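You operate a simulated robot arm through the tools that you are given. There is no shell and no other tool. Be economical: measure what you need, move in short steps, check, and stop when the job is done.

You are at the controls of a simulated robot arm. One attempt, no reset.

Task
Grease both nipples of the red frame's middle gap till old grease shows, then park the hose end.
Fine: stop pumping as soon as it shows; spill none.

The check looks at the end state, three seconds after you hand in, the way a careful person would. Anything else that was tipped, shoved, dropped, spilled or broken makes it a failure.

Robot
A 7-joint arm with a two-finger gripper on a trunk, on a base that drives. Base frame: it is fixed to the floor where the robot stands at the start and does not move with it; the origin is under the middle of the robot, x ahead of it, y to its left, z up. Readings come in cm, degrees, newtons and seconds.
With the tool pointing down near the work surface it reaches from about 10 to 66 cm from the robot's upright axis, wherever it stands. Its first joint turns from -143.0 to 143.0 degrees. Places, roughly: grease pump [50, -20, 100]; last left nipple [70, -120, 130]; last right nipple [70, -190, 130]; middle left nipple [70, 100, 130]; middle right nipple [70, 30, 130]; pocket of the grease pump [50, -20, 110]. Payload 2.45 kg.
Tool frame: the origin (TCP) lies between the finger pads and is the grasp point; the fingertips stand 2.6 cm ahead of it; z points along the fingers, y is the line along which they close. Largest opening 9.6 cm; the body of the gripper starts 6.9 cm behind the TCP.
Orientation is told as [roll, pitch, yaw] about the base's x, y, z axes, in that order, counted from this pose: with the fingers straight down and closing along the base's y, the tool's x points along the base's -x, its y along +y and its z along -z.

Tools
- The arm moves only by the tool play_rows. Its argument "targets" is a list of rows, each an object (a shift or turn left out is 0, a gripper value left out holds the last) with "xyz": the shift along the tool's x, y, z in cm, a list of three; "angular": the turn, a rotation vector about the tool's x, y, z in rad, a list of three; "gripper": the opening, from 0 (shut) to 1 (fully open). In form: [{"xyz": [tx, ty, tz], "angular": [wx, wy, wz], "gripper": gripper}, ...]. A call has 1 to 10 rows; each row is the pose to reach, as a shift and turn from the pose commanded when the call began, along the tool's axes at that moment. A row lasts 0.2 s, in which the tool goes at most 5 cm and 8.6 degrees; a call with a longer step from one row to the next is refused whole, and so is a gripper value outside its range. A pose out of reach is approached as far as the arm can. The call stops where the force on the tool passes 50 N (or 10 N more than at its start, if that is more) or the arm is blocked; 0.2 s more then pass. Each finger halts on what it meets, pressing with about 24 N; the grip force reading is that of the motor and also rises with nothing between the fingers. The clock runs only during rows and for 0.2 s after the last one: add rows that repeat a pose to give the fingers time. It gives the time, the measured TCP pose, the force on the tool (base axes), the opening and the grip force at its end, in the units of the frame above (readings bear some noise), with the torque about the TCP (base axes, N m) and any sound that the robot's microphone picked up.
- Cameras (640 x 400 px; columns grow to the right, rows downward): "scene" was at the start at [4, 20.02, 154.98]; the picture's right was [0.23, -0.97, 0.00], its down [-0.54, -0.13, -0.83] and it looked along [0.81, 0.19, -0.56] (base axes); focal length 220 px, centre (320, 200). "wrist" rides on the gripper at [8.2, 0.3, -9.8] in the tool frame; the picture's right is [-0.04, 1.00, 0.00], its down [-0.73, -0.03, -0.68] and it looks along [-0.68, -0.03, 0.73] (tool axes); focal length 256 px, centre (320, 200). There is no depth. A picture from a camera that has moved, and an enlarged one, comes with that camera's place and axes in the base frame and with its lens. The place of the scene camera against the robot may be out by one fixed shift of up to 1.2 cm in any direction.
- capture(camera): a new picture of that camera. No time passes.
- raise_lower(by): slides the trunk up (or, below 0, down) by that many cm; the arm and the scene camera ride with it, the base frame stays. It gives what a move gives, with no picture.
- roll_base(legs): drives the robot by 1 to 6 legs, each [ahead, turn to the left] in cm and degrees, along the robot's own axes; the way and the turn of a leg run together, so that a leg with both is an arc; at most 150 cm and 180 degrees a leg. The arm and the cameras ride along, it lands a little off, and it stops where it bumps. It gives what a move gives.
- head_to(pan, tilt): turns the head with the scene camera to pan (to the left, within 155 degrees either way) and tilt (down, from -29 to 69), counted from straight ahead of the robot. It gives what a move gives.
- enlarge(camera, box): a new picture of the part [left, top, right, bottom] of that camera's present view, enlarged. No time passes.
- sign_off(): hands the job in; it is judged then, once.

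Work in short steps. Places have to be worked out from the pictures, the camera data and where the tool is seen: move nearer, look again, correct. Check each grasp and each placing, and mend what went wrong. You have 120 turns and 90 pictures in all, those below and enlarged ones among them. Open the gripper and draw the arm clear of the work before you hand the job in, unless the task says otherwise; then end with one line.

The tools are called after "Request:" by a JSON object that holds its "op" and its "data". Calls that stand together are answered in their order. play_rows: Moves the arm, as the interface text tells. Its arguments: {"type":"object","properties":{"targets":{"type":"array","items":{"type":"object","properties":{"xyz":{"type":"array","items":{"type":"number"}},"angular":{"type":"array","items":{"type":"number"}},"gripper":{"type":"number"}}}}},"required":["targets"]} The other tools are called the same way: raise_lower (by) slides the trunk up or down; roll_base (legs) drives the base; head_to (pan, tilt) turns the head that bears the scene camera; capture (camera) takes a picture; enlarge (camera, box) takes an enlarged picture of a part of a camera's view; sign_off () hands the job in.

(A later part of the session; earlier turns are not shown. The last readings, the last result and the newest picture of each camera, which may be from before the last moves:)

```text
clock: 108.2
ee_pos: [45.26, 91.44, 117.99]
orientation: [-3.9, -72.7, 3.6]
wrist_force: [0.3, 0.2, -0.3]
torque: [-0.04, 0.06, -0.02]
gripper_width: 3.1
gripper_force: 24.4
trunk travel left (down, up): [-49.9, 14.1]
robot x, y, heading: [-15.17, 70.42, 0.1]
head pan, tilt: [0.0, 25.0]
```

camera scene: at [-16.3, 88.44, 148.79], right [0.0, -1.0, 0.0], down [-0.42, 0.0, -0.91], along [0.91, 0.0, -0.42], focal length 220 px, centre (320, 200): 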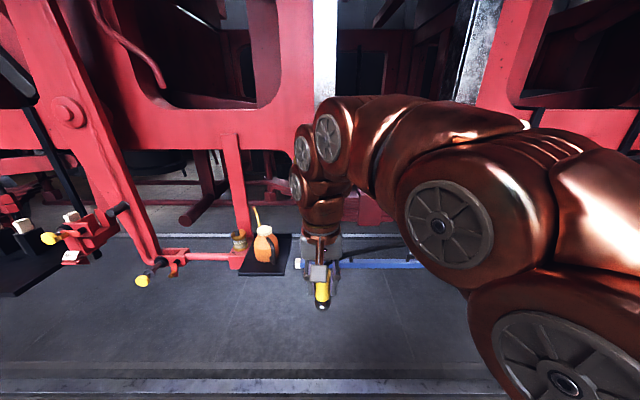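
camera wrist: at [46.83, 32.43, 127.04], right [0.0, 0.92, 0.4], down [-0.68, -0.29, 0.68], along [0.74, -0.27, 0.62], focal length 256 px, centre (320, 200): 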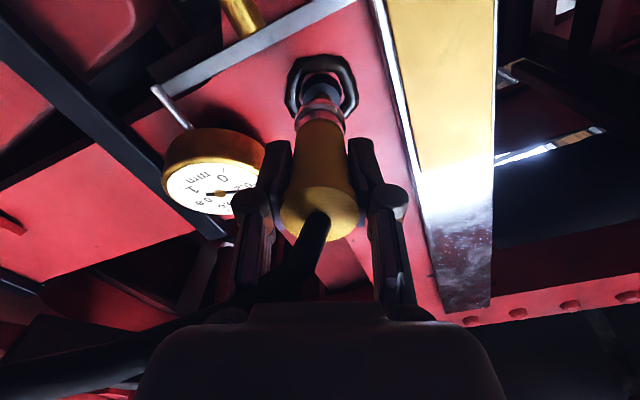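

Now I'll do the same rise and roll as before towards the left nipple's axis.

Request:
{"op": "play_rows", "data": {"targets": [{"xyz": [-3.2, 1.6, -1], "angular": [0, -0.06, 0.076]}, {"xyz": [-6.4, 3.2, -2], "angular": [0, -0.12, 0.152]}, {"xyz": [-9.6, 4.8, -3], "angular": [0, -0.18, 0.228]}, {"xyz": [-12.7, 6.3, -4], "angular": [0, -0.24, 0.304]}, {"xyz": [-15.8, 7.8, -5.05], "angular": [0, -0.305, 0.38]}, {"xyz": [-15.8, 7.8, -5.05], "angular": [0, -0.305, 0.38]}]}}

Request:
{"op": "capture", "data": {"camera": "wrist"}}

```text
clock: 109.5
ee_pos: [44.96, 99.76, 134.7]
orientation: [89.5, -69.7, -92.8]
wrist_force: [0.1, 0.1, -1.2]
torque: [0.02, 0.0, 0.03]
gripper_width: 3.09
gripper_force: 24.4
trunk travel left (down, up): [-49.9, 14.1]
robot x, y, heading: [-15.18, 70.44, 0.1]
head pan, tilt: [0.0, 25.0]
```

```text
28 pictures are left
camera wrist: at [35.23, 103.4, 127.12], right [0.05, 0.92, 0.38], down [-0.69, -0.24, 0.68], along [0.72, -0.3, 0.62], focal length 256 px, centre (320, 200)
```

wrist: 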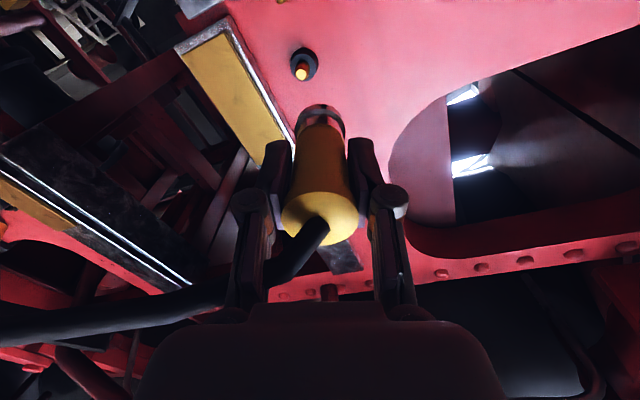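

The nipple is in view. I'll take out the 3° yaw, then measure with two magnified views 4 cm apart.

Request:
{"op": "play_rows", "data": {"targets": [{"angular": [-0.03, 0.006, 0]}, {"angular": [-0.057, 0.013, 0]}, {"angular": [-0.057, 0.013, 0]}]}}

Request:
{"op": "enlarge", "data": {"camera": "wrist", "box": [260, 20, 360, 120]}}

Request:
{"op": "play_rows", "data": {"targets": [{"xyz": [0, 0, 2]}, {"xyz": [0, 0, 4]}, {"xyz": [0, 0, 4]}]}}

Request:
{"op": "enlarge", "data": {"camera": "wrist", "box": [260, 20, 360, 120]}}

```text
clock: 110.3
ee_pos: [45.23, 99.58, 134.53]
orientation: [90.6, -69.6, -90.5]
wrist_force: [-0.2, 0.3, -1.4]
torque: [0.03, 0.03, 0.0]
gripper_width: 3.1
gripper_force: 24.2
trunk travel left (down, up): [-49.9, 14.1]
robot x, y, heading: [-15.21, 70.7, 0.0]
head pan, tilt: [0.0, 25.0]
```

```text
4.00 times, centred on (310, 70) of wrist
camera zoom: at [35.25, 102.83, 126.96], right [0.0, 0.92, 0.38], down [-0.68, -0.28, 0.68], along [0.73, -0.26, 0.63], focal length 1024 px, centre (360, 720)
```

zoom: 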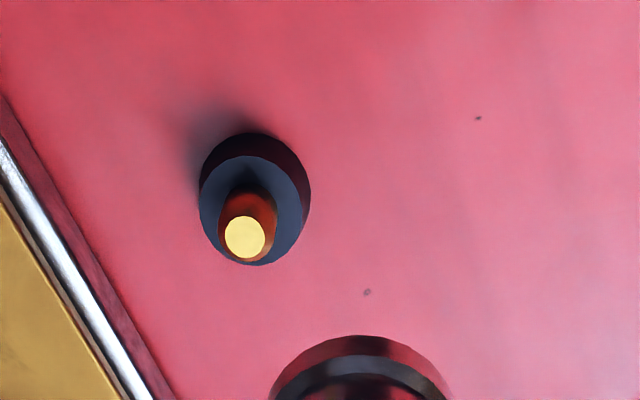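

```text
clock: 111.2
ee_pos: [49.28, 99.54, 134.56]
orientation: [90.7, -69.7, -90.6]
wrist_force: [0.6, 0.6, -2.0]
torque: [-0.02, 0.04, -0.02]
gripper_width: 3.09
gripper_force: 24.1
trunk travel left (down, up): [-49.9, 14.1]
robot x, y, heading: [-15.29, 70.06, -0.3]
head pan, tilt: [0.0, 25.0]
```

```text
4.00 times, centred on (310, 70) of wrist
camera zoom: at [39.33, 102.81, 126.99], right [0.0, 0.92, 0.38], down [-0.68, -0.28, 0.68], along [0.73, -0.26, 0.63], focal length 1024 px, centre (360, 720)
```

zoom: 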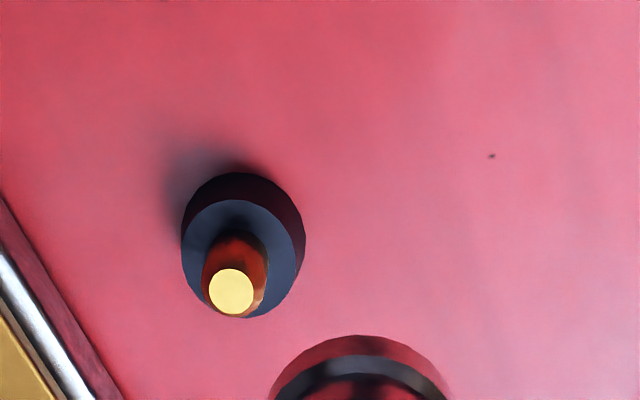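

The tip is offset about −3.1 cm along tool y and −1.1 cm along tool x, with the tip at x≈64.7. I'll correct this, advance 3.5 cm and re-check.

Request:
{"op": "play_rows", "data": {"targets": [{"xyz": [-0.6, -1.6, 0]}, {"xyz": [-1.1, -3.13, 0]}, {"xyz": [-1.1, -3.13, 2]}, {"xyz": [-1.1, -3.13, 3.5]}, {"xyz": [-1.1, -3.13, 3.5]}]}}

Request:
{"op": "enlarge", "data": {"camera": "wrist", "box": [270, 40, 370, 140]}}

```text
clock: 112.3
ee_pos: [52.84, 96.4, 134.39]
orientation: [90.8, -69.8, -90.6]
wrist_force: [-0.5, 0.6, -2.0]
torque: [-0.02, 0.03, 0.0]
gripper_width: 3.07
gripper_force: 24.4
trunk travel left (down, up): [-49.9, 14.1]
robot x, y, heading: [-15.42, 70.46, 0.3]
head pan, tilt: [0.0, 25.0]
```

```text
4.00 times, centred on (320, 90) of wrist
camera zoom: at [42.91, 99.49, 126.83], right [0.0, 0.92, 0.38], down [-0.68, -0.28, 0.67], along [0.73, -0.26, 0.63], focal length 1024 px, centre (320, 640)
```

zoom: 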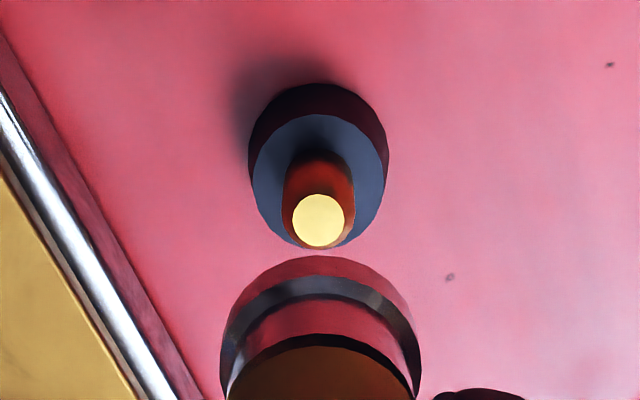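

The tip sits where it should for an on-axis approach, but the mouth now appears lower in the picture than the first time. I'll view the whole wrist picture to see if the hose end sits differently in the grip.

Request:
{"op": "capture", "data": {"camera": "wrist"}}

Request:
{"op": "enlarge", "data": {"camera": "wrist", "box": [240, 80, 400, 240]}}

```text
24 pictures are left
camera wrist: at [42.91, 99.49, 126.83], right [0.0, 0.92, 0.38], down [-0.68, -0.28, 0.67], along [0.73, -0.26, 0.63], focal length 256 px, centre (320, 200)
```

wrist: 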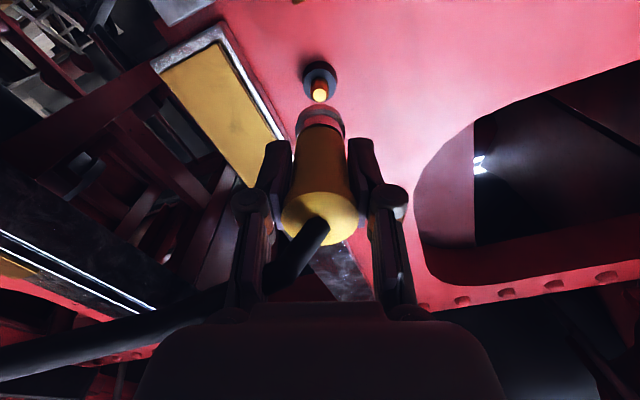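

```text
2.50 times, centred on (320, 160) of wrist
camera zoom: at [42.91, 99.49, 126.83], right [0.0, 0.92, 0.38], down [-0.68, -0.28, 0.67], along [0.73, -0.26, 0.63], focal length 640 px, centre (320, 300)
```

zoom: 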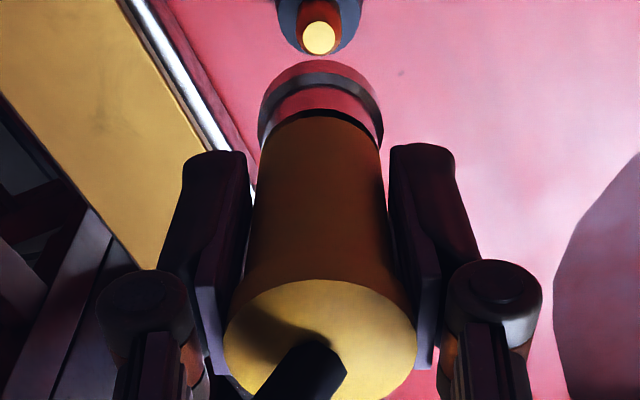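

The hose end just sits about 1 cm further back in the grip, still on axis, so it should seat near TCP x≈61. I'll advance in small steps.

Request:
{"op": "play_rows", "data": {"targets": [{"xyz": [0, 0, 1.5]}, {"xyz": [0, 0, 3]}, {"xyz": [0, 0, 4]}, {"xyz": [0, 0, 5]}, {"xyz": [0, 0, 5.6]}, {"xyz": [0, 0, 6.2]}, {"xyz": [0, 0, 6.2]}]}}

Request:
{"op": "enlarge", "data": {"camera": "wrist", "box": [270, 40, 370, 140]}}

```text
clock: 114.0
ee_pos: [58.89, 96.35, 134.4]
orientation: [90.6, -69.8, -90.5]
wrist_force: [-0.6, 0.1, -2.8]
torque: [0.02, 0.02, -0.01]
gripper_width: 3.07
gripper_force: 24.0
trunk travel left (down, up): [-49.9, 14.1]
robot x, y, heading: [-14.84, 70.45, -0.1]
head pan, tilt: [0.0, 25.0]
```

```text
4.00 times, centred on (320, 90) of wrist
camera zoom: at [49.04, 99.59, 126.8], right [0.0, 0.92, 0.38], down [-0.68, -0.28, 0.68], along [0.73, -0.26, 0.63], focal length 1024 px, centre (320, 640)
```

zoom: 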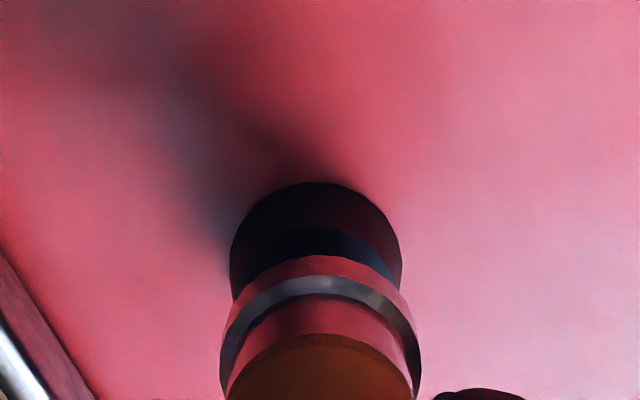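

The mouth is over the nipple and no force yet. I'll push on to the stop.

Request:
{"op": "play_rows", "data": {"targets": [{"xyz": [0, 0, 0.5]}, {"xyz": [0, 0, 1]}, {"xyz": [0, 0, 1.4]}, {"xyz": [0, 0, 1.8]}, {"xyz": [0, 0, 1.8]}]}}

```text
clock: 115.2
ee_pos: [60.58, 96.33, 134.61]
orientation: [90.8, -69.7, -90.8]
wrist_force: [-16.6, -7.3, -5.2]
torque: [0.05, 0.23, -0.24]
gripper_width: 3.14
gripper_force: 23.7
trunk travel left (down, up): [-49.9, 14.1]
robot x, y, heading: [-15.05, 70.66, 0.0]
head pan, tilt: [0.0, 25.0]
```

There is a 17 N reaction with some side load. I'll look before pushing more.

Request:
{"op": "enlarge", "data": {"camera": "wrist", "box": [270, 40, 370, 140]}}

```text
4.00 times, centred on (320, 90) of wrist
camera zoom: at [50.77, 99.56, 127.02], right [0.0, 0.92, 0.38], down [-0.68, -0.28, 0.67], along [0.73, -0.26, 0.63], focal length 1024 px, centre (320, 640)
```

zoom: 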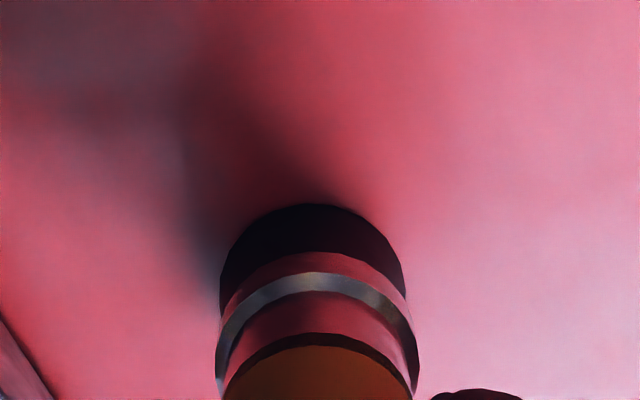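

The side load and the view agree that I'm about 0.1–0.15 cm too far along +tool y. I'll shift −0.15 and push a little further.

Request:
{"op": "play_rows", "data": {"targets": [{"xyz": [0, -0.15, 0]}, {"xyz": [0, -0.18, 0.2]}, {"xyz": [0, -0.18, 0.4]}, {"xyz": [0, -0.18, 0.4]}]}}

Request:
{"op": "enlarge", "data": {"camera": "wrist", "box": [270, 40, 370, 140]}}

```text
clock: 116.2
ee_pos: [60.96, 96.27, 134.54]
orientation: [91.2, -69.8, -91.0]
wrist_force: [-17.3, 2.3, -0.4]
torque: [-0.02, -0.09, -0.03]
gripper_width: 3.06
gripper_force: 24.3
trunk travel left (down, up): [-49.9, 14.1]
robot x, y, heading: [-15.12, 70.29, -0.2]
head pan, tilt: [0.0, 25.0]
```

```text
4.00 times, centred on (320, 90) of wrist
camera zoom: at [51.11, 99.47, 127.0], right [0.0, 0.92, 0.38], down [-0.68, -0.28, 0.67], along [0.73, -0.26, 0.63], focal length 1024 px, centre (320, 640)
```

zoom: 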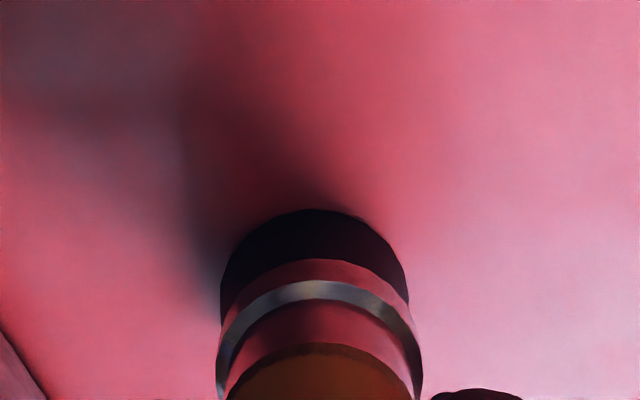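

The side load is gone. Compared with the right side it may not be fully home, so I'll push slightly harder.

Request:
{"op": "play_rows", "data": {"targets": [{"xyz": [0, 0, 0.3]}, {"xyz": [0, 0, 0.6]}, {"xyz": [0, 0, 0.6]}]}}

Request:
{"op": "play_rows", "data": {"targets": [{"xyz": [0, 0, -0.5]}, {"xyz": [0, 0, -1.1]}, {"xyz": [0, 0, -1.3]}]}}

```text
clock: 117.0
ee_pos: [61.6, 96.3, 134.46]
orientation: [91.1, -69.8, -91.0]
wrist_force: [-16.2, 5.1, 5.6]
torque: [-0.02, -0.15, 0.03]
gripper_width: 3.02
gripper_force: 24.2
trunk travel left (down, up): [-49.9, 14.1]
robot x, y, heading: [-15.22, 70.64, 0.0]
head pan, tilt: [0.0, 25.0]
```

```text
clock: 117.8
ee_pos: [60.58, 96.13, 134.24]
orientation: [90.3, -69.8, -90.3]
wrist_force: [7.9, 5.9, 0.1]
torque: [-0.02, -0.04, 0.27]
gripper_width: 3.04
gripper_force: 23.6
trunk travel left (down, up): [-49.9, 14.1]
robot x, y, heading: [-15.08, 70.82, 0.0]
head pan, tilt: [0.0, 25.0]
```

The reaction stays at 17 N, meaning the hose end is at its stop and slipping in the fingers; the pull test of 8 N holds. I'll ease back to neutral and release.

Request:
{"op": "play_rows", "data": {"targets": [{"xyz": [0, 0.12, 0.5]}, {"xyz": [0, 0.12, 0.5], "gripper": 0.45}, {"xyz": [0, 0.12, 0.5], "gripper": 0.45}, {"xyz": [0, 0.12, 0.5], "gripper": 0.6}, {"xyz": [0, 0.12, 0.5], "gripper": 0.6}]}}

Request:
{"op": "capture", "data": {"camera": "wrist"}}

```text
clock: 119.0
ee_pos: [60.9, 96.2, 134.49]
orientation: [90.7, -69.7, -90.5]
wrist_force: [0.1, -1.4, -0.9]
torque: [0.01, 0.03, 0.01]
gripper_width: 5.77
gripper_force: 0.1
trunk travel left (down, up): [-49.9, 14.1]
robot x, y, heading: [-15.27, 70.41, 0.1]
head pan, tilt: [0.0, 25.0]
```

```text
19 pictures are left
camera wrist: at [51.05, 99.43, 126.91], right [0.0, 0.92, 0.38], down [-0.68, -0.28, 0.68], along [0.73, -0.26, 0.63], focal length 256 px, centre (320, 200)
```

wrist: 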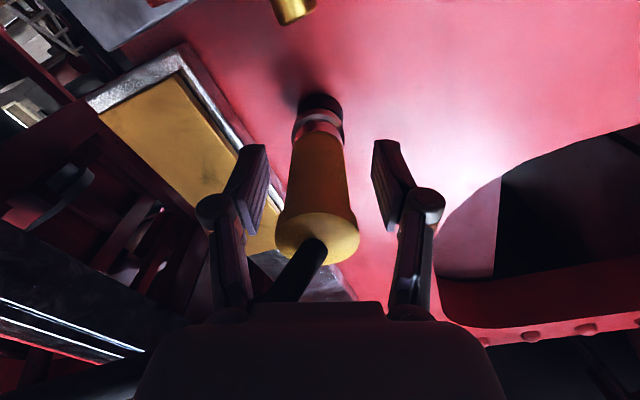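

It stays on the left nipple. I'll retreat with the same safe sequence: straight back, down with un-roll.

Request:
{"op": "play_rows", "data": {"targets": [{"xyz": [0, 0, -1.5]}, {"xyz": [0, 0, -4]}, {"xyz": [0, 0, -7.5]}, {"xyz": [0, 0, -11]}, {"xyz": [0, 0, -13.5]}, {"xyz": [4, -1.6, -13.8], "angular": [0, 0, -0.1]}, {"xyz": [8, -3.2, -14], "angular": [0, 0, -0.22]}, {"xyz": [12, -4.8, -14], "angular": [0, 0, -0.35]}, {"xyz": [15, -6, -14], "angular": [0, 0, -0.38]}, {"xyz": [15, -6, -14], "angular": [0, 0, -0.38]}]}}

```text
clock: 121.3
ee_pos: [47.03, 90.53, 116.55]
orientation: [79.8, -70.2, -90.9]
wrist_force: [0.5, -0.5, -0.3]
torque: [-0.01, 0.0, -0.03]
gripper_width: 5.75
gripper_force: 0.0
out of reach, approached as far as the arm can: row 7, 8
trunk travel left (down, up): [-49.9, 14.1]
robot x, y, heading: [-15.55, 70.41, 0.0]
head pan, tilt: [0.0, 25.0]
stopped in row 10: the arm was blocked; the commanded pose is now the measured one
```

The roll wasn't undone this time. I'll pitch the tool straight down from here instead and fix the yaw afterwards.

Request:
{"op": "play_rows", "data": {"targets": [{"xyz": [0.5, 0, -0.5], "angular": [0.046, 0.13, 0]}, {"xyz": [0.8, 0, -1], "angular": [0.092, 0.26, 0]}, {"xyz": [0.8, 0, -1], "angular": [0.138, 0.39, 0]}, {"xyz": [0.8, 0, -1], "angular": [0.184, 0.52, 0]}, {"xyz": [0.8, 0, -1], "angular": [0.23, 0.65, 0]}, {"xyz": [0.8, 0, -1], "angular": [0.276, 0.78, 0]}, {"xyz": [0.8, 0, -1], "angular": [0.322, 0.91, 0]}, {"xyz": [0.8, 0, -1], "angular": [0.368, 1.04, 0]}, {"xyz": [0.8, 0, -1], "angular": [0.414, 1.17, 0]}, {"xyz": [0.8, 0, -1], "angular": [0.46, 1.3, 0]}]}}

```text
clock: 123.5
ee_pos: [45.89, 91.01, 115.24]
orientation: [2.5, -7.1, -30.1]
wrist_force: [-1.0, 0.8, 0.8]
torque: [-0.02, -0.09, 0.02]
gripper_width: 5.73
gripper_force: 0.0
out of reach, approached as far as the arm can: row 10
trunk travel left (down, up): [-49.9, 14.1]
robot x, y, heading: [-15.18, 70.35, 0.2]
head pan, tilt: [0.0, 25.0]
```

Good. I'll tuck the arm in, remove the yaw and close the fingers.

Request:
{"op": "play_rows", "data": {"targets": [{"xyz": [3.2, -2.4, -0.2], "angular": [0.01, 0.02, -0.09], "gripper": 0}, {"xyz": [6.4, -4.8, -0.4], "angular": [0.02, 0.04, -0.18]}, {"xyz": [9.6, -7.3, -0.6], "angular": [0.02, 0.06, -0.27]}, {"xyz": [12.8, -9.7, -0.9], "angular": [0.03, 0.08, -0.36]}, {"xyz": [16, -12.1, -1.1], "angular": [0.03, 0.1, -0.45]}, {"xyz": [19.3, -14.6, -1.4], "angular": [0.04, 0.12, -0.525]}, {"xyz": [19.3, -14.6, -1.4], "angular": [0.04, 0.12, -0.525]}]}}

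```text
clock: 125.2
ee_pos: [22.12, 88.1, 113.58]
orientation: [-1.8, -0.3, 0.1]
wrist_force: [-0.2, -0.4, 0.3]
torque: [0.0, -0.01, 0.01]
gripper_width: 0.0
gripper_force: 23.3
trunk travel left (down, up): [-49.9, 14.1]
robot x, y, heading: [-15.15, 70.43, -0.1]
head pan, tilt: [0.0, 25.0]
```

The arm is tucked. I'll drive back to the place in front of the pump: back 5, right 90, ahead 70.4, left 90.

Request:
{"op": "roll_base", "data": {"legs": [[-5, 0], [0, -90], [70.4, 0], [0, 90]]}}

Request:
{"op": "raise_lower", "data": {"by": 13.5}}

```text
clock: 137.3
ee_pos: [14.72, 16.0, 113.65]
orientation: [-1.8, -0.3, -1.2]
wrist_force: [0.0, -0.1, -0.2]
torque: [0.02, 0.01, 0.03]
gripper_width: 0.02
gripper_force: 23.5
trunk travel left (down, up): [-49.9, 14.1]
robot x, y, heading: [-22.86, -0.98, -1.2]
head pan, tilt: [0.0, 25.0]
```

```text
clock: 139.0
ee_pos: [14.75, 16.0, 127.17]
orientation: [-1.8, -0.2, -1.1]
wrist_force: [0.2, 0.4, -0.4]
torque: [0.01, 0.03, -0.03]
gripper_width: 0.01
gripper_force: 23.9
trunk travel left (down, up): [-63.4, 0.6]
robot x, y, heading: [-23.13, -0.38, -1.1]
head pan, tilt: [0.0, 25.0]
```

I'll drive forward 22.3 cm, correcting the heading; the tucked tool stays well short of the hose.

Request:
{"op": "roll_base", "data": {"legs": [[22.3, 1.1]]}}

Request:
{"op": "play_rows", "data": {"targets": [{"xyz": [0, -4.7, -0.5]}, {"xyz": [0, -9.4, -1], "angular": [-0.03, 0, 0]}, {"xyz": [0, -14.1, -1.5], "angular": [-0.03, 0, 0]}, {"xyz": [0, -18.8, -2], "angular": [-0.03, 0, 0]}, {"xyz": [-1, -23.4, -2.5], "angular": [-0.03, 0, 0]}, {"xyz": [-2, -28, -3], "angular": [-0.03, 0, 0]}, {"xyz": [-4, -32, -3], "angular": [-0.03, 0, 0]}, {"xyz": [-6, -35, -3], "angular": [-0.03, 0, 0]}, {"xyz": [-6, -35, -3], "angular": [-0.03, 0, 0]}]}}

```text
clock: 140.7
ee_pos: [37.13, 16.44, 127.13]
orientation: [-1.8, -0.4, 0.0]
wrist_force: [0.8, 0.2, 0.4]
torque: [0.03, 0.04, 0.02]
gripper_width: 0.0
gripper_force: 24.5
trunk travel left (down, up): [-63.4, 0.6]
robot x, y, heading: [0.06, -1.39, -0.3]
head pan, tilt: [0.0, 25.0]
```

```text
clock: 142.7
ee_pos: [43.29, -18.46, 130.93]
orientation: [-0.1, -0.2, -0.1]
wrist_force: [-0.1, 0.0, 0.0]
torque: [0.0, 0.0, 0.02]
gripper_width: 0.0
gripper_force: 24.2
trunk travel left (down, up): [-63.4, 0.6]
robot x, y, heading: [0.31, -1.05, -0.0]
head pan, tilt: [0.0, 25.0]
```

Next I'll go above the knob and check with the wrist camera.

Request:
{"op": "play_rows", "data": {"targets": [{"xyz": [-4, -0.3, 0.7]}, {"xyz": [-8, -0.7, 1.4]}, {"xyz": [-11, -1, 2.2]}, {"xyz": [-13, -1.2, 2.9]}, {"xyz": [-13, -1.2, 2.9]}]}}

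Request:
{"op": "head_to", "data": {"pan": 20, "tilt": 30}}

Request:
{"op": "capture", "data": {"camera": "wrist"}}

Request:
{"op": "capture", "data": {"camera": "scene"}}

```text
clock: 143.9
ee_pos: [56.0, -19.36, 128.17]
orientation: [0.0, -0.4, 0.0]
wrist_force: [-0.3, 0.1, -0.1]
torque: [0.03, 0.0, 0.0]
gripper_width: 0.01
gripper_force: 23.7
trunk travel left (down, up): [-63.4, 0.6]
robot x, y, heading: [-0.2, -0.98, -0.1]
head pan, tilt: [0.0, 25.0]
```

```text
clock: 144.7
ee_pos: [56.06, -19.37, 128.15]
orientation: [-0.1, -0.3, 0.0]
wrist_force: [0.6, 0.2, -0.7]
torque: [-0.02, 0.0, -0.01]
gripper_width: 0.0
gripper_force: 23.8
trunk travel left (down, up): [-63.4, 0.6]
robot x, y, heading: [-0.46, -0.94, -0.0]
head pan, tilt: [20.0, 30.0]
```

```text
18 pictures are left
camera wrist: at [47.65, -18.92, 137.98], right [0.04, 1.0, 0.0], down [0.73, -0.03, 0.68], along [0.68, -0.03, -0.73], focal length 256 px, centre (320, 200)
```

wrist: 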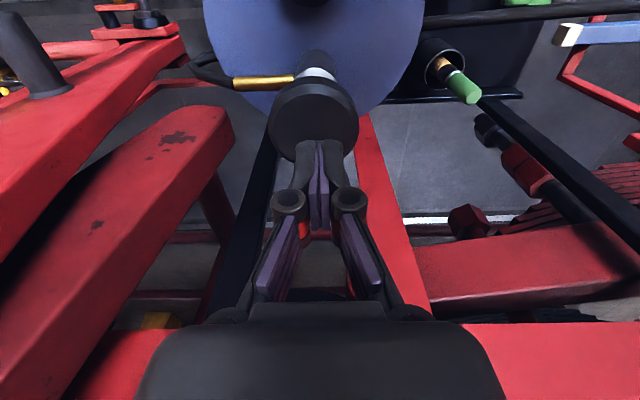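

```text
17 pictures are left
camera scene: at [3.7, 19.98, 161.5], right [0.34, -0.94, 0.0], down [-0.47, -0.17, -0.87], along [0.81, 0.29, -0.5], focal length 220 px, centre (320, 200)
```

scene: 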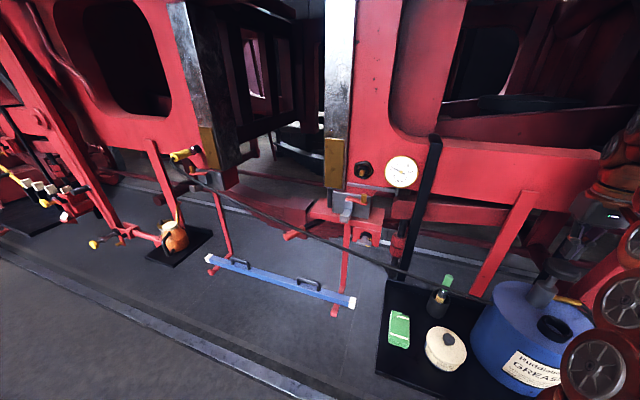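

The left hose end is visible at (188,155), and the knob lies just below the tips. First stroke, then a look.

Request:
{"op": "play_rows", "data": {"targets": [{"xyz": [0, -0.3, 2]}, {"xyz": [0, -0.3, 3.5]}, {"xyz": [0, -0.3, 4.5]}, {"xyz": [0, -0.3, 5.3]}, {"xyz": [0, -0.3, 6]}, {"xyz": [0, -0.3, 6.6]}, {"xyz": [0, -0.3, 6.9]}, {"xyz": [0, -0.3, 6.9]}]}}

Request:
{"op": "enlarge", "data": {"camera": "scene", "box": [164, 135, 212, 175]}}

```text
clock: 146.5
ee_pos: [56.13, -19.91, 121.51]
orientation: [-0.1, -0.3, -0.1]
wrist_force: [-3.6, 3.8, 9.0]
torque: [0.11, 0.16, -0.04]
gripper_width: 0.62
gripper_force: 28.4
trunk travel left (down, up): [-63.4, 0.6]
robot x, y, heading: [-0.08, -1.02, 0.2]
head pan, tilt: [20.0, 30.0]
heard: click
```

```text
10.00 times, centred on (188, 155) of scene
camera zoom: at [3.63, 20.04, 161.5], right [0.34, -0.94, 0.0], down [-0.47, -0.17, -0.87], along [0.81, 0.29, -0.5], focal length 2198 px, centre (1640, 650)
```

zoom: 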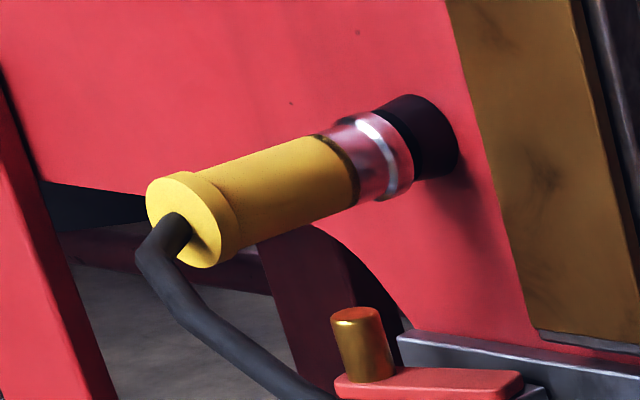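

A click and no grease yet; the coupling looks well seated. Second stroke.

Request:
{"op": "play_rows", "data": {"targets": [{"xyz": [0, 0, -1.5]}, {"xyz": [0, 0, -3]}, {"xyz": [0, 0, -4]}, {"xyz": [0, 0, -4]}, {"xyz": [0, 0, -3]}, {"xyz": [0, 0, -2]}, {"xyz": [0, 0, -1]}, {"xyz": [0, 0, -0.4]}, {"xyz": [0, 0, 0]}, {"xyz": [0, 0, 0]}]}}

Request:
{"op": "enlarge", "data": {"camera": "scene", "box": [164, 135, 212, 175]}}

```text
clock: 148.7
ee_pos: [56.14, -20.02, 121.44]
orientation: [-0.1, -0.4, -0.1]
wrist_force: [-1.9, -3.3, 22.8]
torque: [-0.03, 0.27, 0.08]
gripper_width: 0.59
gripper_force: 28.4
trunk travel left (down, up): [-63.4, 0.6]
robot x, y, heading: [-0.04, -1.06, -0.2]
head pan, tilt: [20.0, 30.0]
heard: click
```

```text
10.00 times, centred on (188, 155) of scene
camera zoom: at [3.58, 20.0, 161.53], right [0.34, -0.94, 0.0], down [-0.47, -0.17, -0.87], along [0.81, 0.3, -0.5], focal length 2198 px, centre (1640, 650)
```

zoom: 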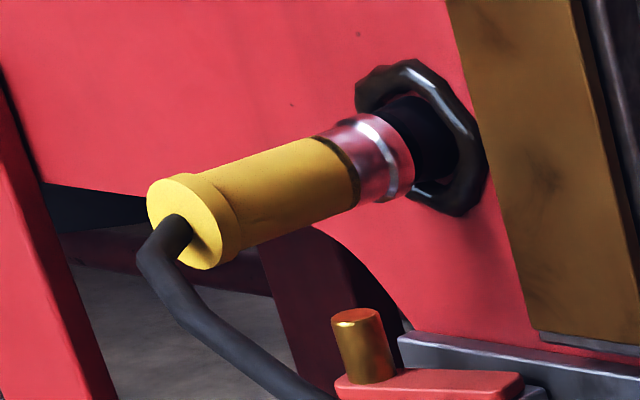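

Old grease shows at the left nipple, so I stop pumping. I'll lift off and draw the arm back in.

Request:
{"op": "play_rows", "data": {"targets": [{"xyz": [0, 0, -2]}, {"xyz": [0, 0, -5]}, {"xyz": [1, 0, -7.5]}, {"xyz": [4, 0, -9]}, {"xyz": [8, 0.5, -9.5]}, {"xyz": [12, 1, -9.5]}, {"xyz": [15.5, 3, -9.5]}, {"xyz": [18, 6, -8.5]}, {"xyz": [19, 10, -7.5]}, {"xyz": [19, 14, -6.5]}]}}

```text
clock: 150.9
ee_pos: [37.07, -5.93, 127.8]
orientation: [-0.2, -0.3, -0.1]
wrist_force: [0.0, -1.0, -0.1]
torque: [0.03, 0.03, 0.0]
gripper_width: 0.0
gripper_force: 28.7
trunk travel left (down, up): [-63.4, 0.6]
robot x, y, heading: [-0.7, -0.82, -0.0]
head pan, tilt: [20.0, 30.0]
```

Request:
{"op": "play_rows", "data": {"targets": [{"xyz": [0, 4.7, 0]}, {"xyz": [0, 9.4, 0]}, {"xyz": [0, 14.1, 0]}, {"xyz": [0, 18.8, 0]}, {"xyz": [0, 23, 0.5]}, {"xyz": [0, 23, 0.5]}]}}

Request:
{"op": "roll_base", "data": {"legs": [[-20.5, 0], [0, -90]]}}

```text
clock: 152.3
ee_pos: [37.36, 17.08, 127.6]
orientation: [0.0, -0.3, 0.0]
wrist_force: [0.5, -0.4, -0.4]
torque: [-0.04, -0.03, 0.0]
gripper_width: 0.0
gripper_force: 29.2
trunk travel left (down, up): [-63.4, 0.6]
robot x, y, heading: [-0.23, -1.02, 0.0]
head pan, tilt: [20.0, 30.0]
```

```text
clock: 157.8
ee_pos: [-2.33, -38.71, 127.52]
orientation: [-0.1, -0.4, -90.3]
wrist_force: [0.1, 0.2, 0.0]
torque: [0.03, 0.06, -0.02]
gripper_width: 0.0
gripper_force: 28.3
trunk travel left (down, up): [-63.4, 0.6]
robot x, y, heading: [-20.43, -0.85, -90.1]
head pan, tilt: [20.0, 30.0]
```

The turn went well. I'll back up 71.3 cm and turn back to face the frame, lowering the trunk again.

Request:
{"op": "roll_base", "data": {"legs": [[-71.3, 0], [0, 90.1], [5.4, 0]]}}

Request:
{"op": "raise_lower", "data": {"by": -13.5}}

```text
clock: 166.0
ee_pos: [22.62, 88.12, 127.6]
orientation: [0.0, -0.3, -0.2]
wrist_force: [-0.1, 0.6, 0.2]
torque: [0.02, -0.02, -0.02]
gripper_width: 0.0
gripper_force: 28.3
trunk travel left (down, up): [-63.4, 0.6]
robot x, y, heading: [-15.15, 70.45, -0.2]
head pan, tilt: [20.0, 30.0]
```

```text
clock: 167.6
ee_pos: [22.67, 88.15, 114.08]
orientation: [-0.1, -0.3, -0.2]
wrist_force: [-0.2, 0.4, 0.4]
torque: [0.04, -0.01, 0.0]
gripper_width: 0.0
gripper_force: 28.1
trunk travel left (down, up): [-49.9, 14.1]
robot x, y, heading: [-15.21, 69.98, -0.5]
head pan, tilt: [20.0, 30.0]
```

I'll pitch up and extend again with the fingers opening.

Request:
{"op": "play_rows", "data": {"targets": [{"xyz": [-4, 0.6, 0], "angular": [0, -0.14, 0], "gripper": 0.6}, {"xyz": [-8, 1.2, 0], "angular": [0, -0.28, 0]}, {"xyz": [-12, 1.8, -1], "angular": [0, -0.42, 0]}, {"xyz": [-16, 2.4, -2], "angular": [0, -0.56, 0]}, {"xyz": [-19.5, 3, -3], "angular": [0, -0.7, 0]}, {"xyz": [-22.5, 3.3, -4], "angular": [0, -0.84, 0]}, {"xyz": [-22.5, 3.3, -4], "angular": [0, -0.98, 0]}, {"xyz": [-22.5, 3.3, -4], "angular": [0, -1.12, 0]}, {"xyz": [-22.5, 3.3, -4], "angular": [0, -1.26, 0]}, {"xyz": [-22.5, 3.3, -4], "angular": [0, -1.26, 0]}]}}

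Request:
{"op": "play_rows", "data": {"targets": [{"xyz": [-3.2, 1, -1], "angular": [0, -0.06, 0.076]}, {"xyz": [-6.4, 2, -2], "angular": [0, -0.12, 0.152]}, {"xyz": [-9.6, 3, -3], "angular": [0, -0.18, 0.228]}, {"xyz": [-12.7, 4, -4], "angular": [0, -0.24, 0.304]}, {"xyz": [-15.8, 5, -5.05], "angular": [0, -0.305, 0.38]}, {"xyz": [-15.8, 5, -5.05], "angular": [-0.03, -0.305, 0.38]}, {"xyz": [-15.8, 5, -5.05], "angular": [-0.03, -0.305, 0.38]}]}}

Request:
{"op": "capture", "data": {"camera": "wrist"}}

```text
clock: 169.8
ee_pos: [45.23, 91.4, 118.14]
orientation: [-0.1, -72.6, 0.0]
wrist_force: [0.1, 0.1, -0.2]
torque: [0.0, 0.04, -0.02]
gripper_width: 5.74
gripper_force: 0.0
trunk travel left (down, up): [-49.9, 14.1]
robot x, y, heading: [-15.25, 69.78, -0.3]
head pan, tilt: [20.0, 30.0]
```

```text
clock: 171.4
ee_pos: [45.36, 96.47, 134.68]
orientation: [89.7, -68.4, -91.3]
wrist_force: [0.7, 0.3, 0.3]
torque: [0.01, 0.01, -0.02]
gripper_width: 5.74
gripper_force: 0.1
trunk travel left (down, up): [-49.9, 14.1]
robot x, y, heading: [-15.0, 70.52, -0.3]
head pan, tilt: [20.0, 30.0]
```

```text
14 pictures are left
camera wrist: at [35.43, 100.16, 127.27], right [0.03, 0.91, 0.41], down [-0.69, -0.28, 0.67], along [0.73, -0.3, 0.62], focal length 256 px, centre (320, 200)
```

wrist: 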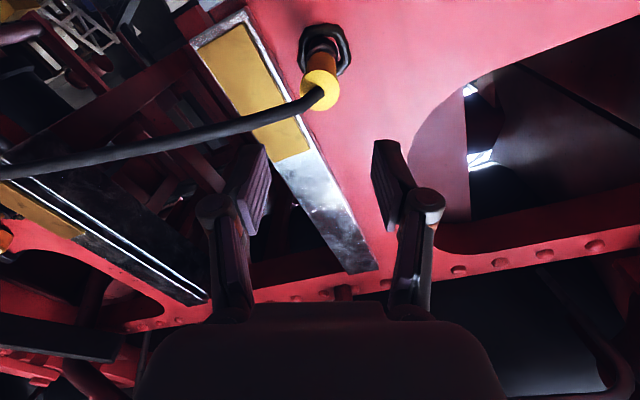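

I'm lined up again. I'll correct 1.6° of yaw and advance to grip at TCP x≈59.3.

Request:
{"op": "play_rows", "data": {"targets": [{"xyz": [0.1, 0, 3], "angular": [-0.028, 0.006, 0]}, {"xyz": [0.23, 0.03, 6], "angular": [-0.028, 0.006, 0]}, {"xyz": [0.23, 0.03, 9], "angular": [-0.028, 0.006, 0]}, {"xyz": [0.23, 0.03, 11.5], "angular": [-0.028, 0.006, 0]}, {"xyz": [0.23, 0.03, 13.9], "angular": [-0.028, 0.006, 0]}, {"xyz": [0.23, 0.03, 13.9], "angular": [-0.028, 0.006, 0]}]}}

Request:
{"op": "capture", "data": {"camera": "wrist"}}

```text
clock: 172.8
ee_pos: [59.02, 96.22, 134.82]
orientation: [90.5, -68.4, -90.7]
wrist_force: [0.0, -0.5, 0.0]
torque: [0.0, 0.03, 0.02]
gripper_width: 5.75
gripper_force: 0.1
trunk travel left (down, up): [-49.9, 14.1]
robot x, y, heading: [-14.72, 70.2, -0.1]
head pan, tilt: [20.0, 30.0]
```

```text
13 pictures are left
camera wrist: at [49.13, 99.6, 127.32], right [0.0, 0.91, 0.41], down [-0.68, -0.29, 0.67], along [0.73, -0.28, 0.62], focal length 256 px, centre (320, 200)
```

wrist: 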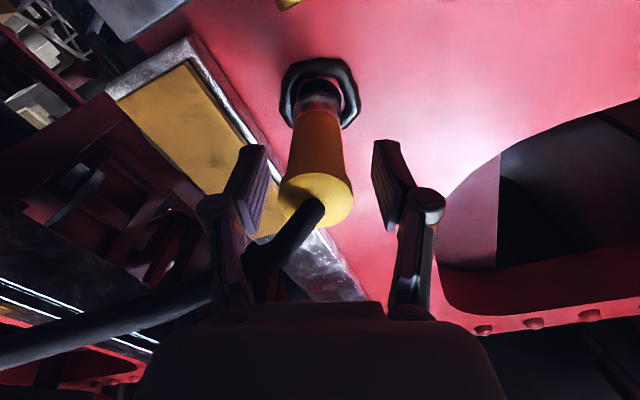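

The hose end is between the fingers, nearly as in the first grip. I'll make small corrections, close, and pull it off.

Request:
{"op": "play_rows", "data": {"targets": [{"xyz": [0.3, -0.15, 0.5]}, {"xyz": [0.3, -0.15, 0.5], "gripper": 0.3}, {"xyz": [0.3, -0.15, 0.5], "gripper": 0.1}, {"xyz": [0.3, -0.15, 0.5], "gripper": 0.1}, {"xyz": [0.3, -0.15, 0.5], "gripper": 0.1}, {"xyz": [0.3, -0.15, 0.5], "gripper": 0.1}]}}

Request:
{"op": "play_rows", "data": {"targets": [{"xyz": [0, 0, -0.5]}, {"xyz": [0, 0, -1]}, {"xyz": [0, 0, -1.5]}, {"xyz": [0, 0, -2]}, {"xyz": [0, 0, -2.5]}, {"xyz": [0, 0, -3.5]}, {"xyz": [0, 0, -5]}, {"xyz": [0, 0, -8]}, {"xyz": [0, 0, -8]}]}}

Request:
{"op": "capture", "data": {"camera": "wrist"}}

```text
clock: 174.2
ee_pos: [59.41, 96.2, 134.45]
orientation: [90.3, -68.4, -90.5]
wrist_force: [-0.2, 0.5, 0.8]
torque: [0.02, -0.04, 0.06]
gripper_width: 3.12
gripper_force: 24.1
trunk travel left (down, up): [-49.9, 14.1]
robot x, y, heading: [-14.88, 70.21, -0.1]
head pan, tilt: [20.0, 30.0]
```

```text
clock: 176.2
ee_pos: [51.36, 96.09, 134.28]
orientation: [90.3, -68.4, -90.6]
wrist_force: [0.6, 0.6, 0.1]
torque: [-0.02, 0.02, -0.01]
gripper_width: 3.11
gripper_force: 23.8
trunk travel left (down, up): [-49.9, 14.1]
robot x, y, heading: [-14.76, 70.1, -0.3]
head pan, tilt: [20.0, 30.0]
```

```text
12 pictures are left
camera wrist: at [41.53, 99.5, 126.74], right [0.0, 0.91, 0.41], down [-0.68, -0.29, 0.67], along [0.73, -0.28, 0.62], focal length 256 px, centre (320, 200)
```

wrist: 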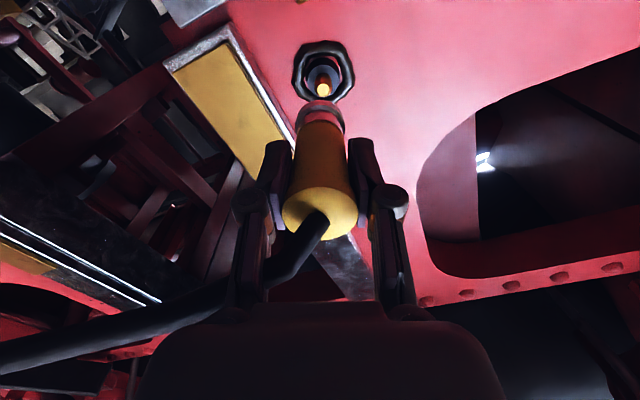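

It's off, leaving a clean ring of grease, and it is firmly held. I'll come down with the un-roll, staying a bit further out this time.

Request:
{"op": "play_rows", "data": {"targets": [{"xyz": [0, 0, -1.5]}, {"xyz": [3, -1.2, -2.5], "angular": [0, 0, -0.08]}, {"xyz": [6, -2.4, -3.2], "angular": [0, 0, -0.17]}, {"xyz": [9, -3.6, -4], "angular": [0, 0, -0.26]}, {"xyz": [12, -4.8, -4.5], "angular": [0, 0, -0.35]}, {"xyz": [14, -5.5, -5], "angular": [0, 0, -0.4]}, {"xyz": [14, -5.5, -5], "angular": [0, 0, -0.4]}]}}

```text
clock: 177.8
ee_pos: [46.61, 95.89, 119.05]
orientation: [87.8, -87.7, -89.3]
wrist_force: [0.6, 4.9, -0.5]
torque: [-0.08, 0.1, -0.24]
gripper_width: 3.11
gripper_force: 23.9
out of reach, approached as far as the arm can: row 4, 5
trunk travel left (down, up): [-49.9, 14.1]
robot x, y, heading: [-15.0, 70.28, -0.2]
head pan, tilt: [20.0, 30.0]
```

It reached level with roll undone. A 5 N side force shows, so I'll take a look before going on.

Request:
{"op": "capture", "data": {"camera": "wrist"}}

```text
11 pictures are left
camera wrist: at [36.6, 96.8, 110.85], right [0.02, 1.0, 0.08], down [-0.68, -0.04, 0.73], along [0.73, -0.07, 0.68], focal length 256 px, centre (320, 200)
```

wrist: 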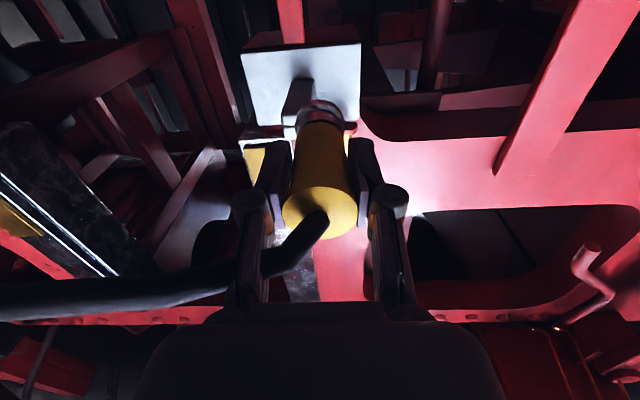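

The mouth seems to be touching the grey lever on the bracket beneath the nipple. I'll ease away along +y and back, and check that the force vanishes.

Request:
{"op": "play_rows", "data": {"targets": [{"xyz": [0, 0.6, -0.3]}, {"xyz": [0, 1.2, -0.8]}, {"xyz": [0.5, 1.5, -1.2]}, {"xyz": [0.5, 1.5, -1.2]}]}}

```text
clock: 178.8
ee_pos: [45.42, 97.6, 118.45]
orientation: [-96.2, -88.8, 95.8]
wrist_force: [0.2, -0.4, 0.3]
torque: [-0.03, 0.03, 0.02]
gripper_width: 3.11
gripper_force: 23.8
trunk travel left (down, up): [-49.9, 14.1]
robot x, y, heading: [-14.79, 69.94, -0.5]
head pan, tilt: [20.0, 30.0]
```

The force is gone. Now I'll pitch the tool down.

Request:
{"op": "play_rows", "data": {"targets": [{"angular": [0, 0.14, 0]}, {"angular": [0, 0.28, 0]}, {"angular": [0, 0.42, 0]}, {"angular": [0, 0.56, 0]}, {"angular": [0, 0.7, 0]}, {"xyz": [0, 0, -1], "angular": [0, 0.84, 0]}, {"xyz": [0, 0, -2], "angular": [0, 0.98, 0]}, {"xyz": [0, 0, -3], "angular": [0, 1.12, 0]}, {"xyz": [0, 0, -4], "angular": [0, 1.26, 0]}, {"xyz": [0, 0, -4], "angular": [0, 1.26, 0]}]}}

Request:
{"op": "enlarge", "data": {"camera": "scene", "box": [200, 60, 420, 240]}}

```text
clock: 181.0
ee_pos: [41.33, 97.57, 118.69]
orientation: [-1.3, -17.8, 0.3]
wrist_force: [0.6, -0.1, 0.6]
torque: [-0.03, 0.02, 0.01]
gripper_width: 3.11
gripper_force: 23.8
trunk travel left (down, up): [-49.9, 14.1]
robot x, y, heading: [-15.09, 70.1, -0.4]
head pan, tilt: [20.0, 30.0]
```

```text
2.22 times, centred on (310, 150) of scene
camera zoom: at [-11.01, 91.23, 147.99], right [0.34, -0.94, 0.0], down [-0.47, -0.17, -0.87], along [0.81, 0.29, -0.5], focal length 488 px, centre (342, 311)
```

zoom: 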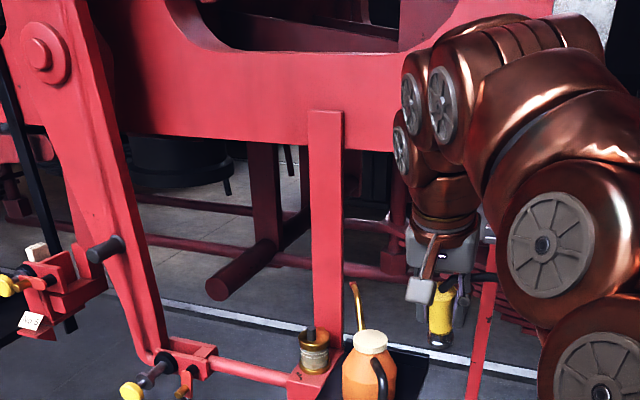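

I'll tuck the arm in again.

Request:
{"op": "play_rows", "data": {"targets": [{"xyz": [3.3, -1.6, -0.4], "angular": [0, 0.05, 0]}, {"xyz": [6.6, -3.2, -0.8], "angular": [0, 0.1, 0]}, {"xyz": [9.9, -4.8, -1.1], "angular": [0, 0.15, 0]}, {"xyz": [13.2, -6.4, -1.4], "angular": [0, 0.2, 0]}, {"xyz": [16.5, -8, -1.8], "angular": [0, 0.25, 0]}, {"xyz": [19.6, -9.5, -2.1], "angular": [0.01, 0.31, 0]}, {"xyz": [19.6, -9.5, -2.1], "angular": [0.02, 0.31, 0]}]}}

Request:
{"op": "roll_base", "data": {"legs": [[-5, 0], [0, -89.7], [70.4, 0], [0, 90]]}}

```text
clock: 182.6
ee_pos: [21.89, 88.14, 114.8]
orientation: [-2.3, -0.2, -0.4]
wrist_force: [-0.2, 0.0, 0.3]
torque: [0.01, 0.02, 0.02]
gripper_width: 3.08
gripper_force: 24.2
trunk travel left (down, up): [-49.9, 14.1]
robot x, y, heading: [-15.07, 70.18, -0.1]
head pan, tilt: [20.0, 30.0]
```

```text
clock: 194.5
ee_pos: [18.34, 17.66, 114.62]
orientation: [-2.4, -0.2, -0.7]
wrist_force: [0.4, 0.3, 0.2]
torque: [-0.01, -0.02, -0.03]
gripper_width: 3.13
gripper_force: 23.8
trunk travel left (down, up): [-49.9, 14.1]
robot x, y, heading: [-18.28, -0.05, -0.5]
head pan, tilt: [20.0, 30.0]
```

Now I'll raise the trunk and drive forward to the pump.

Request:
{"op": "raise_lower", "data": {"by": 13.5}}

Request:
{"op": "roll_base", "data": {"legs": [[18.3, 0.5]]}}

Request:
{"op": "play_rows", "data": {"targets": [{"xyz": [1, -4.5, -0.5], "angular": [-0.04, 0, 0]}, {"xyz": [2, -9, -1], "angular": [-0.04, 0, 0]}, {"xyz": [2, -13.6, -1.5], "angular": [-0.04, 0, 0]}, {"xyz": [2, -18.2, -2], "angular": [-0.04, 0, 0]}, {"xyz": [2, -22.8, -2.5], "angular": [-0.04, 0, 0]}, {"xyz": [1, -27.2, -3], "angular": [-0.04, 0, 0]}, {"xyz": [0, -31.5, -3], "angular": [-0.04, 0, 0]}, {"xyz": [-2, -35, -3], "angular": [-0.04, 0, 0]}, {"xyz": [-4, -37.5, -3], "angular": [-0.04, 0, 0]}, {"xyz": [-4, -37.5, -3], "angular": [-0.04, 0, 0]}]}}

```text
clock: 196.2
ee_pos: [18.29, 17.8, 128.33]
orientation: [-2.4, -0.1, -0.7]
wrist_force: [0.0, -1.5, 0.9]
torque: [-0.02, 0.03, 0.0]
gripper_width: 3.1
gripper_force: 23.4
trunk travel left (down, up): [-63.4, 0.6]
robot x, y, heading: [-18.55, -0.3, -0.5]
head pan, tilt: [20.0, 30.0]
```

```text
clock: 197.7
ee_pos: [36.0, 18.35, 128.33]
orientation: [-2.4, -0.2, 0.2]
wrist_force: [-0.5, -0.3, -0.6]
torque: [0.03, -0.02, -0.03]
gripper_width: 3.12
gripper_force: 23.7
trunk travel left (down, up): [-63.4, 0.6]
robot x, y, heading: [-0.86, -0.0, 0.5]
head pan, tilt: [20.0, 30.0]
```

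```text
clock: 199.9
ee_pos: [39.99, -18.91, 132.94]
orientation: [-0.2, -0.2, 0.2]
wrist_force: [0.7, 0.4, -0.1]
torque: [-0.03, 0.03, -0.03]
gripper_width: 3.1
gripper_force: 23.5
trunk travel left (down, up): [-63.4, 0.6]
robot x, y, heading: [-0.57, 0.47, 0.4]
head pan, tilt: [20.0, 30.0]
```

I'm above and behind the pocket. I'll move over it and look.

Request:
{"op": "play_rows", "data": {"targets": [{"xyz": [-4, -0.5, 1.5]}, {"xyz": [-7.8, -1, 4]}, {"xyz": [-7.8, -1, 7]}, {"xyz": [-7.8, -1, 7]}]}}

Request:
{"op": "capture", "data": {"camera": "wrist"}}

```text
clock: 200.9
ee_pos: [47.98, -19.76, 125.54]
orientation: [-0.1, -0.3, 0.2]
wrist_force: [0.1, 0.8, 0.4]
torque: [0.03, 0.01, 0.01]
gripper_width: 3.09
gripper_force: 24.1
trunk travel left (down, up): [-63.4, 0.6]
robot x, y, heading: [-0.83, -0.22, 0.3]
head pan, tilt: [20.0, 30.0]
```

```text
9 pictures are left
camera wrist: at [39.69, -19.49, 135.41], right [0.04, 1.0, 0.0], down [0.73, -0.03, 0.68], along [0.68, -0.03, -0.73], focal length 256 px, centre (320, 200)
```

wrist: 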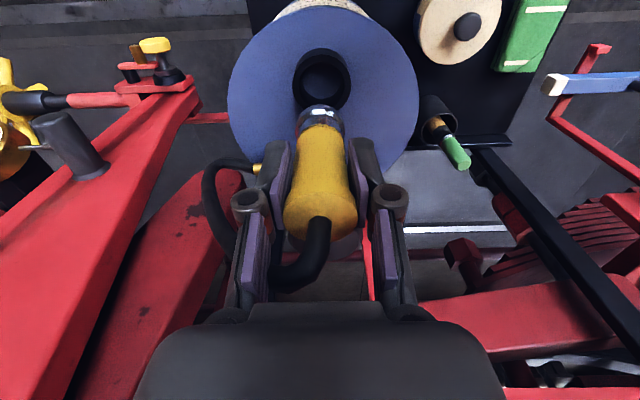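

The pocket lies at about [47.8,-19.6], so I'll shift by (−0.15,+0.15) and descend until the mouth is just above it.

Request:
{"op": "play_rows", "data": {"targets": [{"xyz": [0.15, 0.15, 0]}, {"xyz": [0.15, 0.15, 2]}, {"xyz": [0.15, 0.15, 4]}, {"xyz": [0.15, 0.15, 5.5]}, {"xyz": [0.15, 0.15, 5.5]}]}}

Request:
{"op": "enlarge", "data": {"camera": "wrist", "box": [240, 40, 400, 200]}}

```text
clock: 202.1
ee_pos: [47.91, -19.77, 120.28]
orientation: [0.0, -0.3, 0.1]
wrist_force: [0.0, -0.6, 0.7]
torque: [-0.02, 0.02, -0.02]
gripper_width: 3.09
gripper_force: 24.2
trunk travel left (down, up): [-63.4, 0.6]
robot x, y, heading: [-0.74, 0.03, -0.0]
head pan, tilt: [20.0, 30.0]
```

```text
2.50 times, centred on (320, 120) of wrist
camera zoom: at [39.65, -19.33, 130.12], right [0.04, 1.0, 0.0], down [0.73, -0.03, 0.68], along [0.68, -0.03, -0.73], focal length 640 px, centre (320, 400)
```

zoom: 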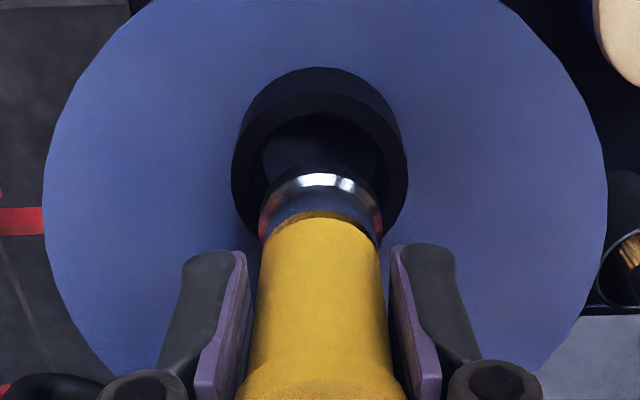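

The mouth is centred over the ring. I'll lower into the pocket in small steps, watching the force.

Request:
{"op": "play_rows", "data": {"targets": [{"xyz": [0, 0, 1]}, {"xyz": [0, 0, 2]}, {"xyz": [0, 0, 2.8]}, {"xyz": [0, 0, 3.3]}, {"xyz": [0, 0, 3.3]}]}}

Request:
{"op": "enlarge", "data": {"camera": "wrist", "box": [240, 40, 400, 200]}}

```text
clock: 203.3
ee_pos: [47.83, -19.96, 116.93]
orientation: [-0.2, -0.1, 0.1]
wrist_force: [-1.7, 1.1, -0.5]
torque: [0.03, 0.13, 0.01]
gripper_width: 3.08
gripper_force: 24.1
trunk travel left (down, up): [-63.4, 0.6]
robot x, y, heading: [-0.23, 0.22, 0.3]
head pan, tilt: [20.0, 30.0]
```

```text
2.50 times, centred on (320, 120) of wrist
camera zoom: at [39.49, -19.6, 126.78], right [0.04, 1.0, 0.0], down [0.73, -0.03, 0.68], along [0.68, -0.03, -0.73], focal length 640 px, centre (320, 400)
```

zoom: 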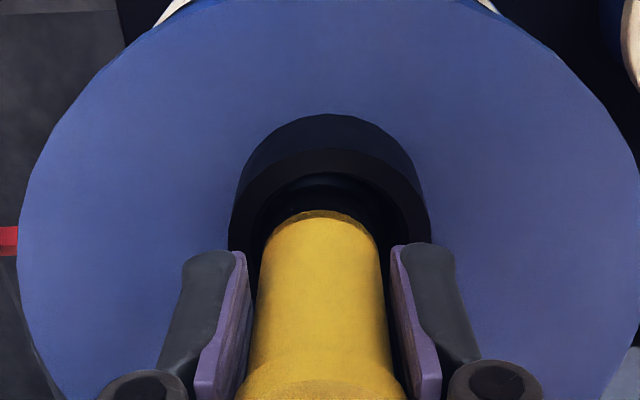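

The mouth is inside the pocket. I'll keep going gently until it meets the bottom.

Request:
{"op": "play_rows", "data": {"targets": [{"xyz": [0, 0, 0.4]}, {"xyz": [0, 0, 0.7]}, {"xyz": [0, 0, 1.0]}, {"xyz": [0, 0, 1.0]}]}}

```text
clock: 204.3
ee_pos: [47.69, -19.91, 116.05]
orientation: [-0.2, -0.3, 0.1]
wrist_force: [0.8, -2.7, 17.9]
torque: [0.04, -0.18, 0.04]
gripper_width: 3.07
gripper_force: 24.4
trunk travel left (down, up): [-63.4, 0.6]
robot x, y, heading: [-0.84, -0.12, 0.3]
head pan, tilt: [20.0, 30.0]
```

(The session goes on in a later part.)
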